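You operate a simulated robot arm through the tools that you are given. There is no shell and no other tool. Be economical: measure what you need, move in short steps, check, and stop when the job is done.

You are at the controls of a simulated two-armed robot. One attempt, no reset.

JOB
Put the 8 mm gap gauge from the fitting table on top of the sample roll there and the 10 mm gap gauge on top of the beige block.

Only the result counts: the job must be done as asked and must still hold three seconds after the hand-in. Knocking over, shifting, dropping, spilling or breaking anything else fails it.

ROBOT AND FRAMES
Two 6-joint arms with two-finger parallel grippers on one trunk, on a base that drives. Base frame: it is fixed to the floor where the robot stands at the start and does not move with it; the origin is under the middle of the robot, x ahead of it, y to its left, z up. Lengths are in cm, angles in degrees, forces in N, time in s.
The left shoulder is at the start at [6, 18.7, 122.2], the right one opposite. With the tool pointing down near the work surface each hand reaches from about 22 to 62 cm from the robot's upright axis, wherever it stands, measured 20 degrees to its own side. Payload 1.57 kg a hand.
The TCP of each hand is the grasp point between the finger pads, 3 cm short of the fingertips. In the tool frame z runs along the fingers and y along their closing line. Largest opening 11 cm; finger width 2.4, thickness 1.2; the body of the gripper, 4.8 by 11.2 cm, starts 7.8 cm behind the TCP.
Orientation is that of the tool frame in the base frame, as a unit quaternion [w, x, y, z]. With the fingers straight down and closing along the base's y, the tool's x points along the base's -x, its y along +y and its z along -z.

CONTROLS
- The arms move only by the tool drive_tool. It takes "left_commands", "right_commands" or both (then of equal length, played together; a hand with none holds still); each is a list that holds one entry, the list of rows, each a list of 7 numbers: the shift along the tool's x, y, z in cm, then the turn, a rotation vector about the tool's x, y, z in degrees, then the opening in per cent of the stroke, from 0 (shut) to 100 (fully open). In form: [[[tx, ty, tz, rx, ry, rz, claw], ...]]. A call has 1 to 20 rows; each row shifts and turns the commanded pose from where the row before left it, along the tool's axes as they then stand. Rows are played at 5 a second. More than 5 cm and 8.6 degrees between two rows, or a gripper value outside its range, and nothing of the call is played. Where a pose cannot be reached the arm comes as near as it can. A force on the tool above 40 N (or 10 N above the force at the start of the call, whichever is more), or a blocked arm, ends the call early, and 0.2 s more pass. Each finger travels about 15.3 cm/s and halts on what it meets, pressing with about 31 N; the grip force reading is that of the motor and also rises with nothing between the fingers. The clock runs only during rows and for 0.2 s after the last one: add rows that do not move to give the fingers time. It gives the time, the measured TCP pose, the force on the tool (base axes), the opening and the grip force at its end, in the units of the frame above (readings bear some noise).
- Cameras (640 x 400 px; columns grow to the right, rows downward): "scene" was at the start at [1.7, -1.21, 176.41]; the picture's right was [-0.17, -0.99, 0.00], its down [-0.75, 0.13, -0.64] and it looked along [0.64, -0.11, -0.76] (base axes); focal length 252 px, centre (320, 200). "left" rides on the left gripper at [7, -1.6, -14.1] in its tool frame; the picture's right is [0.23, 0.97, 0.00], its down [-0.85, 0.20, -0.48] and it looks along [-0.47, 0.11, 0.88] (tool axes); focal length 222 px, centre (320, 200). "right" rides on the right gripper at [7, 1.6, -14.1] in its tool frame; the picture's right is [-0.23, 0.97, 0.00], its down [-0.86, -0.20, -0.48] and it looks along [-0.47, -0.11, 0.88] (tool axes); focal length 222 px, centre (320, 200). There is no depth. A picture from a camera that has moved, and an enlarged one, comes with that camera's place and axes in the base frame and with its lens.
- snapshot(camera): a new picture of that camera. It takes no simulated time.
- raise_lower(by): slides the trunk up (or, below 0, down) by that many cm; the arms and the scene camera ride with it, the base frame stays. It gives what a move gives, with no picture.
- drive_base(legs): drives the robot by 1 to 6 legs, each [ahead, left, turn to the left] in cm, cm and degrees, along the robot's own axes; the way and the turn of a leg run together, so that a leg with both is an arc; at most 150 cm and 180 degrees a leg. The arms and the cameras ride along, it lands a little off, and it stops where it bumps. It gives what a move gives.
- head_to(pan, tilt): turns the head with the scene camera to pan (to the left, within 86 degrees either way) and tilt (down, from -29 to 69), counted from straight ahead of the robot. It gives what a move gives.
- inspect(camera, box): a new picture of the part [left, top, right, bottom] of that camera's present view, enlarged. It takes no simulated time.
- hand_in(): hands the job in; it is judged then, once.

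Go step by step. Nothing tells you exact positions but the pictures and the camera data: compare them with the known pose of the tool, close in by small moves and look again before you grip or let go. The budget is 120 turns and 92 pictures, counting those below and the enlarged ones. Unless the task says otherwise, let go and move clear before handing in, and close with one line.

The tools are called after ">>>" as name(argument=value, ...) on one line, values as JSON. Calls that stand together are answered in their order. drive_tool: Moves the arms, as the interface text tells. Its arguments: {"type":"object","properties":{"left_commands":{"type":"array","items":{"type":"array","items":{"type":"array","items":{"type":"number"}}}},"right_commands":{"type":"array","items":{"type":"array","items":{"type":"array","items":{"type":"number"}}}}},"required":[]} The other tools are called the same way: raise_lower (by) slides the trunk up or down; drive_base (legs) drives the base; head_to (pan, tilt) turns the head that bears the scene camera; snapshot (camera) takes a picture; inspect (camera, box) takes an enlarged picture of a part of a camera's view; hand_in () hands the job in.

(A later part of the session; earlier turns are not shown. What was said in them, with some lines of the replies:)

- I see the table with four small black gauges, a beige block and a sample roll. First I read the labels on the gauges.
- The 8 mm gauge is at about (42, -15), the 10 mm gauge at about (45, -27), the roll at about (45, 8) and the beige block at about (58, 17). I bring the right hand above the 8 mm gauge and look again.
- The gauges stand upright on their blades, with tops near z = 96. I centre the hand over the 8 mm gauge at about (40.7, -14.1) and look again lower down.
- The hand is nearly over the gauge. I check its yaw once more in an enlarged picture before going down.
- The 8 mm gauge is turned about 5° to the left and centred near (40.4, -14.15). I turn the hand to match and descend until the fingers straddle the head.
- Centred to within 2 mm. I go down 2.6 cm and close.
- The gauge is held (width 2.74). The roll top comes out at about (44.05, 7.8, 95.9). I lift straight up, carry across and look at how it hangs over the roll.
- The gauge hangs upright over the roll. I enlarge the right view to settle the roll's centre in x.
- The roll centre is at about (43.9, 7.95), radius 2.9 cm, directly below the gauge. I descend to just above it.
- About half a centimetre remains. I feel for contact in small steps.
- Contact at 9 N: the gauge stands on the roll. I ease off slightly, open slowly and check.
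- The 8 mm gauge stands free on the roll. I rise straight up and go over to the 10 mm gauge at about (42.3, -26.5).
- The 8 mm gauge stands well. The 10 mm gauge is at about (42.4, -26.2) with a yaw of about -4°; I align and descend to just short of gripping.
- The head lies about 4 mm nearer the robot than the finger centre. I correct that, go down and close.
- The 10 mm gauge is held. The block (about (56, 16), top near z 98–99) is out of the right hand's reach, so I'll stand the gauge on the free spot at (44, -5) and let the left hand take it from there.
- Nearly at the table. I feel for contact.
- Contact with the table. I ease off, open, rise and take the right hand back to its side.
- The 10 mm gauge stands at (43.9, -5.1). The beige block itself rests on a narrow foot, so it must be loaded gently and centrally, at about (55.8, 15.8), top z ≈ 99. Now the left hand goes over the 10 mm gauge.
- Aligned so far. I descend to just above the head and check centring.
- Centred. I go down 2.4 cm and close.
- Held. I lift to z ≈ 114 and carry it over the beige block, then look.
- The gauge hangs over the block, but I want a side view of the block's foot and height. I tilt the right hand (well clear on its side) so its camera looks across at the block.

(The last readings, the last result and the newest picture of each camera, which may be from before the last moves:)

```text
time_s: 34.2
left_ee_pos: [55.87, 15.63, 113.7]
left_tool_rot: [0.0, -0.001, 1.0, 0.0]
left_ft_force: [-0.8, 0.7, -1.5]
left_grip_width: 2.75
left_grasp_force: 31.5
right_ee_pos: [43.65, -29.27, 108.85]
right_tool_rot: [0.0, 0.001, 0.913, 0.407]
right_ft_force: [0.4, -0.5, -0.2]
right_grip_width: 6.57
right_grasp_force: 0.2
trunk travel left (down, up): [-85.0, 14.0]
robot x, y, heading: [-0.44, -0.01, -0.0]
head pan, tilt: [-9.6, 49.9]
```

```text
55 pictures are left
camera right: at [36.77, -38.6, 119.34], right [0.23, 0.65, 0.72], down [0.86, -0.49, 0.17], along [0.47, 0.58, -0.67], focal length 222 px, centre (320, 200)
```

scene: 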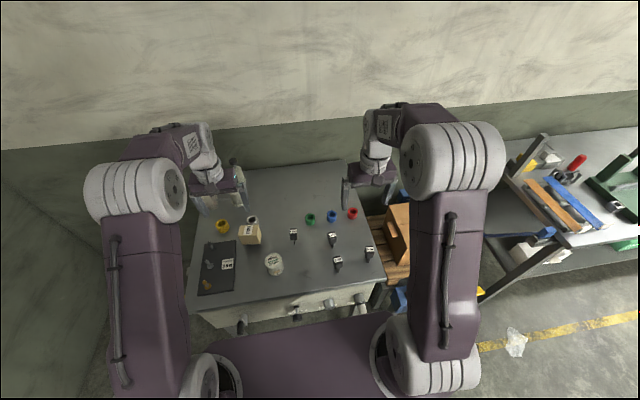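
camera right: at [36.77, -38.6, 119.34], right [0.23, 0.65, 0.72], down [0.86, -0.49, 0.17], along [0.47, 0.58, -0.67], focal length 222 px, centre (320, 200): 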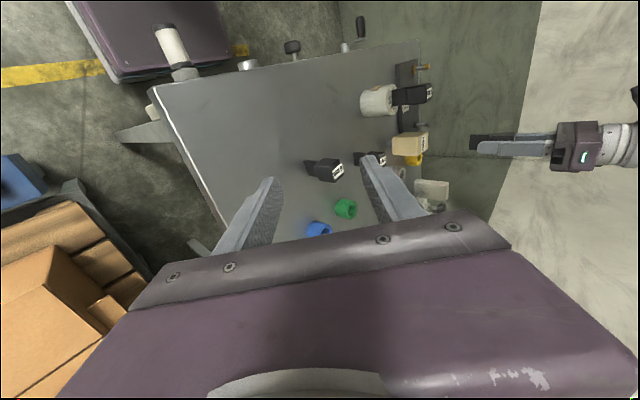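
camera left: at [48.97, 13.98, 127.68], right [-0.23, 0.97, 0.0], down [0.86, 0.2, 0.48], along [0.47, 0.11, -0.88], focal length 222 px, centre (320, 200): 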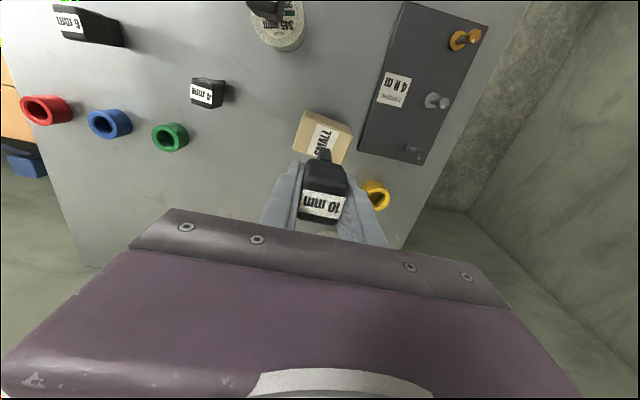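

>>> inspect(camera="right", box=[350, 70, 510, 170])

```text
4.00 times, centred on (430, 120) of right
camera zoom: at [36.77, -38.6, 119.34], right [0.23, 0.65, 0.72], down [0.86, -0.49, 0.17], along [0.47, 0.58, -0.67], focal length 888 px, centre (-120, 520)
```

zoom: 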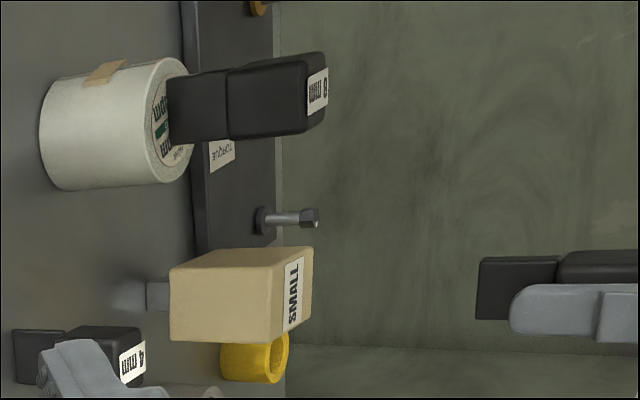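

The side view shows the block on a centred stem about 2 cm wide, top at z ≈ 99.3, with the gauge blade right above. Expected contact at TCP z ≈ 104.1; I descend to about 105.1.

>>> drive_tool(left_commands=[[[0.1, 0.15, 2, 0, 0, 0, 5], [0, 0, 3, 0, 0, 0, 5], [0, 0, 2.5, 0, 0, 0, 5], [0, 0, 1, 0, 0, 0, 5], [0, 0, 0, 0, 0, 0, 5]]])

>>> inspect(camera="right", box=[350, 70, 510, 170])

>>> inspect(camera="left", box=[220, 80, 420, 230])

>>> inspect(camera="scene", box=[210, 190, 290, 260])

```text
time_s: 35.4
left_ee_pos: [55.69, 15.76, 105.24]
left_tool_rot: [0.0, 0.0, 1.0, 0.0]
left_ft_force: [0.4, 0.7, -0.6]
left_grip_width: 2.76
left_grasp_force: 30.8
right_ee_pos: [43.68, -29.16, 108.88]
right_tool_rot: [0.0, 0.0, 0.913, 0.407]
right_ft_force: [-0.3, 0.0, 1.0]
right_grip_width: 6.59
right_grasp_force: 0.1
trunk travel left (down, up): [-85.0, 14.0]
robot x, y, heading: [-0.37, -0.13, -0.0]
head pan, tilt: [-9.6, 49.9]
```

```text
4.00 times, centred on (430, 120) of right
camera zoom: at [36.77, -38.61, 119.34], right [0.23, 0.65, 0.72], down [0.86, -0.49, 0.17], along [0.47, 0.58, -0.67], focal length 888 px, centre (-120, 520)
```

zoom: 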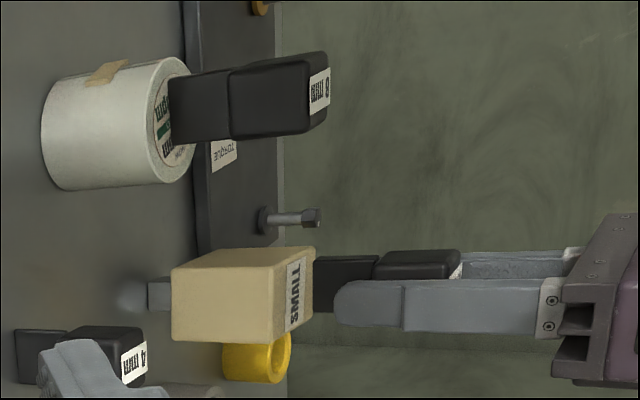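

```text
2.67 times, centred on (320, 155) of left
camera zoom: at [48.75, 14.14, 119.22], right [-0.23, 0.97, 0.0], down [0.86, 0.2, 0.48], along [0.47, 0.11, -0.88], focal length 592 px, centre (320, 320)
```

zoom: 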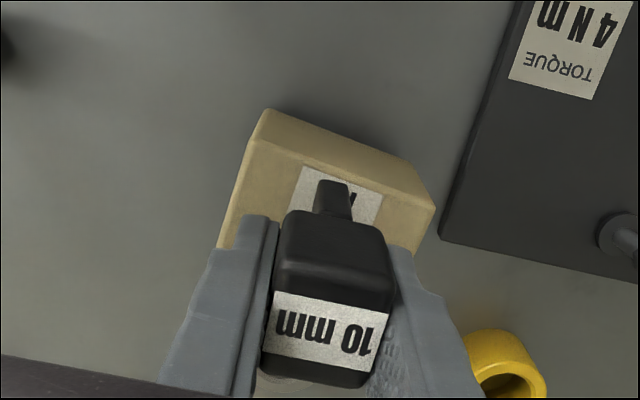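

```text
5.71 times, centred on (250, 225) of scene
camera zoom: at [1.69, -1.21, 176.41], right [-0.17, -0.99, 0.0], down [-0.75, 0.13, -0.64], along [0.64, -0.11, -0.76], focal length 1438 px, centre (720, 57)
```

zoom: 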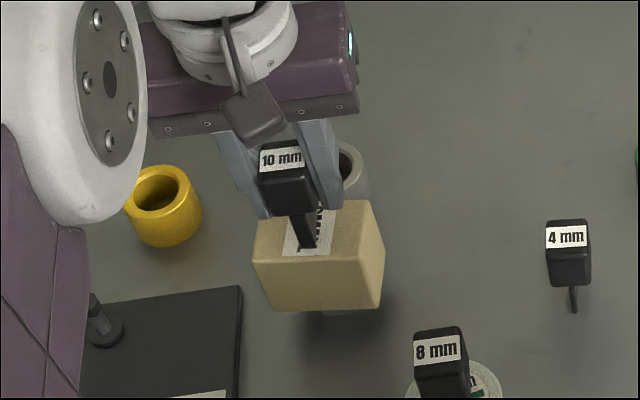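

The blade is over the middle of the top, about 1 cm above. I go down 0.7, then in small steps.

>>> drive_tool(left_commands=[[[0, 0, 0.4, 0, 0, 0, 5], [0, 0, 0.3, 0, 0, 0, 5], [0, 0, 0, 0, 0, 0, 5]]])

>>> drive_tool(left_commands=[[[0, 0, 0.15, 0, 0, 0, 5], [0, 0, 0, 0, 0, 0, 5]]])

```text
time_s: 36.2
left_ee_pos: [55.76, 15.99, 104.42]
left_tool_rot: [0.0, 0.0, 1.0, 0.0]
left_ft_force: [-0.1, 0.2, -1.4]
left_grip_width: 2.71
left_grasp_force: 30.8
right_ee_pos: [43.71, -29.25, 108.81]
right_tool_rot: [0.0, 0.0, 0.914, 0.406]
right_ft_force: [0.7, -0.9, 0.1]
right_grip_width: 6.6
right_grasp_force: 0.1
trunk travel left (down, up): [-85.0, 14.0]
robot x, y, heading: [0.08, -0.1, 0.2]
head pan, tilt: [-9.6, 49.9]
```

```text
time_s: 36.8
left_ee_pos: [55.77, 15.9, 104.41]
left_tool_rot: [0.001, 0.0, 1.0, 0.0]
left_ft_force: [1.0, 0.3, -0.9]
left_grip_width: 2.72
left_grasp_force: 31.2
right_ee_pos: [43.71, -29.18, 108.73]
right_tool_rot: [0.0, -0.001, 0.914, 0.407]
right_ft_force: [-0.6, -0.2, -0.6]
right_grip_width: 6.59
right_grasp_force: 0.0
trunk travel left (down, up): [-85.0, 14.0]
robot x, y, heading: [0.22, -0.0, 0.0]
head pan, tilt: [-9.6, 49.9]
```

No contact yet; I continue in 1 mm steps.

>>> drive_tool(left_commands=[[[0, 0, 0.12, 0, 0, 0, 5], [0, 0, 0, 0, 0, 0, 5]]])

>>> inspect(camera="right", box=[390, 110, 470, 160])

```text
time_s: 37.4
left_ee_pos: [55.81, 15.73, 104.25]
left_tool_rot: [-0.001, -0.001, 1.0, 0.0]
left_ft_force: [0.6, -0.9, -0.7]
left_grip_width: 2.75
left_grasp_force: 31.0
right_ee_pos: [43.6, -29.1, 108.8]
right_tool_rot: [0.0, 0.0, 0.913, 0.407]
right_ft_force: [-0.3, 0.1, 0.0]
right_grip_width: 6.59
right_grasp_force: 0.0
trunk travel left (down, up): [-85.0, 14.0]
robot x, y, heading: [0.0, 0.27, -0.0]
head pan, tilt: [-9.6, 49.9]
```

```text
8.00 times, centred on (430, 135) of right
camera zoom: at [36.78, -38.61, 119.33], right [0.23, 0.65, 0.72], down [0.86, -0.49, 0.17], along [0.47, 0.58, -0.67], focal length 1777 px, centre (-560, 720)
```

zoom: 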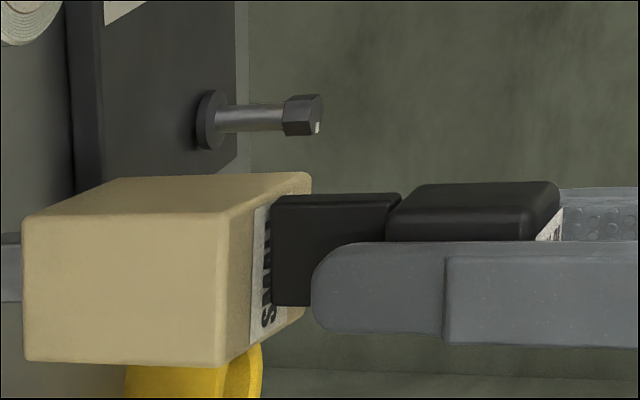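

>>> drive_tool(left_commands=[[[0, 0, 0.12, 0, 0, 0, 5], [0, 0, 0, 0, 0, 0, 5]]])

```text
time_s: 38.0
left_ee_pos: [55.72, 15.78, 104.13]
left_tool_rot: [0.0, 0.0, 1.0, 0.001]
left_ft_force: [-0.3, -1.0, 0.1]
left_grip_width: 2.72
left_grasp_force: 31.0
right_ee_pos: [43.58, -29.14, 108.76]
right_tool_rot: [0.0, 0.0, 0.914, 0.406]
right_ft_force: [-0.1, -1.1, 0.6]
right_grip_width: 6.58
right_grasp_force: 0.0
trunk travel left (down, up): [-85.0, 14.0]
robot x, y, heading: [0.11, -0.11, -0.0]
head pan, tilt: [-9.6, 49.9]
```

The blade is almost touching and there is still no force; another small step.

>>> drive_tool(left_commands=[[[0, 0, 0.1, 0, 0, 0, 5], [0, 0, 0, 0, 0, 0, 5]]])

```text
time_s: 38.6
left_ee_pos: [55.77, 15.81, 104.06]
left_tool_rot: [0.0, 0.0, 1.0, 0.0]
left_ft_force: [0.4, 0.0, 1.3]
left_grip_width: 2.74
left_grasp_force: 30.5
right_ee_pos: [43.67, -29.2, 108.82]
right_tool_rot: [0.0, 0.001, 0.914, 0.406]
right_ft_force: [0.1, -0.3, 0.3]
right_grip_width: 6.6
right_grasp_force: 0.1
trunk travel left (down, up): [-85.0, 14.0]
robot x, y, heading: [0.11, -0.19, -0.0]
head pan, tilt: [-9.6, 49.9]
```

>>> drive_tool(left_commands=[[[0, 0, 0.07, 0, 0, 0, 5], [0, 0, 0, 0, 0, 0, 5]]])

>>> inspect(camera="right", box=[390, 110, 470, 160])

```text
time_s: 39.2
left_ee_pos: [55.61, 15.77, 104.01]
left_tool_rot: [0.001, 0.0, 1.0, 0.001]
left_ft_force: [-0.6, -1.2, 8.4]
left_grip_width: 2.75
left_grasp_force: 30.9
right_ee_pos: [43.55, -29.2, 108.82]
right_tool_rot: [0.001, 0.0, 0.914, 0.407]
right_ft_force: [0.0, -0.7, -0.4]
right_grip_width: 6.64
right_grasp_force: 0.1
trunk travel left (down, up): [-85.0, 14.0]
robot x, y, heading: [0.02, 0.33, 0.3]
head pan, tilt: [-9.6, 49.9]
```

```text
8.00 times, centred on (430, 135) of right
camera zoom: at [36.66, -38.66, 119.37], right [0.23, 0.65, 0.72], down [0.85, -0.49, 0.17], along [0.47, 0.58, -0.67], focal length 1777 px, centre (-560, 720)
```

zoom: 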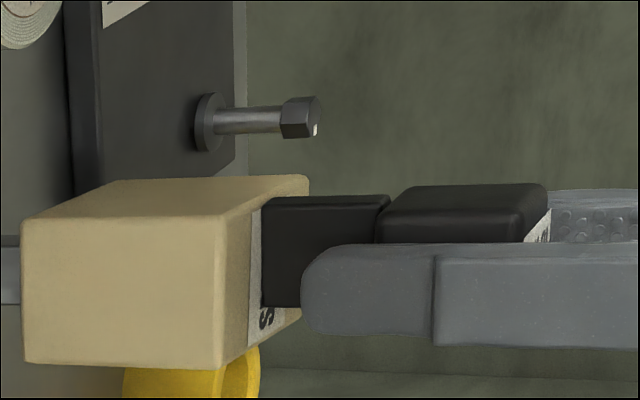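

Contact at 8 N with the block upright. I ease off, open slowly and check before rising.

>>> drive_tool(left_commands=[[[0, 0, -0.06, 0, 0, 0, 5], [0, 0, 0, 0, 0, 0, 26], [0, 0, 0, 0, 0, 0, 28], [0, 0, 0, 0, 0, 0, 34], [0, 0, 0, 0, 0, 0, 50], [0, 0, 0, 0, 0, 0, 60], [0, 0, 0, 0, 0, 0, 60]]])

>>> inspect(camera="right", box=[390, 110, 470, 160])

```text
time_s: 40.8
left_ee_pos: [55.72, 15.91, 104.05]
left_tool_rot: [0.0, 0.0, 1.0, -0.001]
left_ft_force: [0.4, 0.1, -0.3]
left_grip_width: 6.62
left_grasp_force: 0.0
right_ee_pos: [43.62, -29.14, 108.7]
right_tool_rot: [0.0, 0.0, 0.913, 0.407]
right_ft_force: [-0.1, 0.2, 0.3]
right_grip_width: 6.59
right_grasp_force: 0.1
trunk travel left (down, up): [-85.0, 14.0]
robot x, y, heading: [0.15, 0.02, -0.1]
head pan, tilt: [-9.6, 49.9]
```

```text
8.00 times, centred on (430, 135) of right
camera zoom: at [36.78, -38.61, 119.33], right [0.23, 0.65, 0.72], down [0.86, -0.49, 0.17], along [0.47, 0.58, -0.67], focal length 1777 px, centre (-560, 720)
```

zoom: 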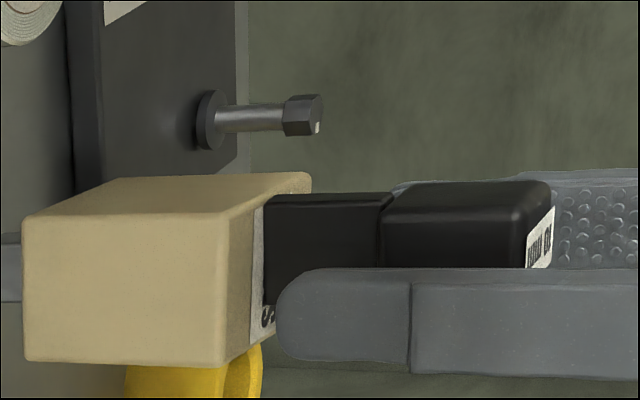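

The gauge stands on its own. I raise the left hand clear and check everything.

>>> drive_tool(left_commands=[[[0, 0, -1.5, 0, 0, 0, 60], [0, 0, -3, 0, 0, 0, 60], [0, 0, -4, 0, 0, 0, 60], [0, 0, -4, 0, 0, 0, 60], [0, 0, 0, 0, 0, 0, 60], [0, 0, 0, 0, 0, 0, 60]]])

>>> inspect(camera="right", box=[350, 70, 510, 170])

>>> inspect(camera="scene", box=[190, 190, 390, 315])

```text
time_s: 42.2
left_ee_pos: [55.65, 16.09, 116.6]
left_tool_rot: [0.0, 0.0, 1.0, 0.001]
left_ft_force: [0.7, 0.7, -0.2]
left_grip_width: 6.59
left_grasp_force: 0.0
right_ee_pos: [43.67, -29.21, 108.78]
right_tool_rot: [0.0, 0.0, 0.914, 0.407]
right_ft_force: [-0.2, -0.7, 0.5]
right_grip_width: 6.62
right_grasp_force: 0.1
trunk travel left (down, up): [-85.0, 14.0]
robot x, y, heading: [-0.36, -0.16, 0.1]
head pan, tilt: [-9.6, 49.9]
```

```text
4.00 times, centred on (430, 120) of right
camera zoom: at [36.79, -38.62, 119.33], right [0.23, 0.65, 0.72], down [0.86, -0.49, 0.17], along [0.47, 0.58, -0.67], focal length 888 px, centre (-120, 520)
```

zoom: 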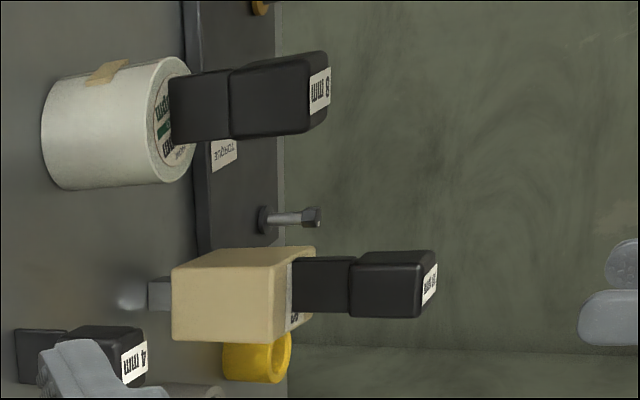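

```text
3.20 times, centred on (290, 252) of scene
camera zoom: at [1.72, -1.22, 176.41], right [-0.17, -0.99, 0.0], down [-0.75, 0.13, -0.64], along [0.64, -0.11, -0.76], focal length 805 px, centre (416, 32)
```

zoom: 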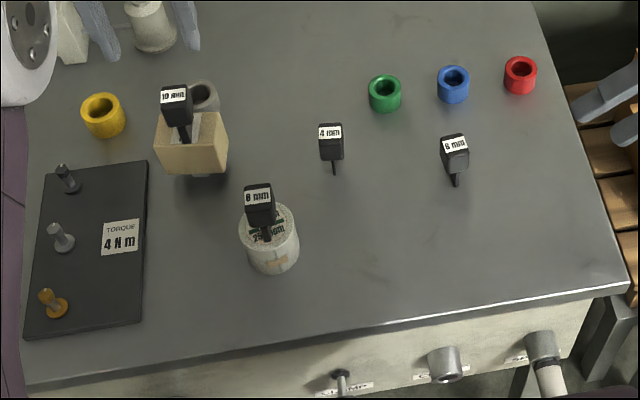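

Both gauges stand upright where asked, the block and everything else on the table are where they were, and both hands are clear. I hand in.

>>> hand_in()

```text
The job is handed in.
```

I put the 8 mm gap gauge on top of the sample roll and the 10 mm gap gauge on top of the beige block. In the last pictures before the hand-in, both stood upright and nothing else looked disturbed.
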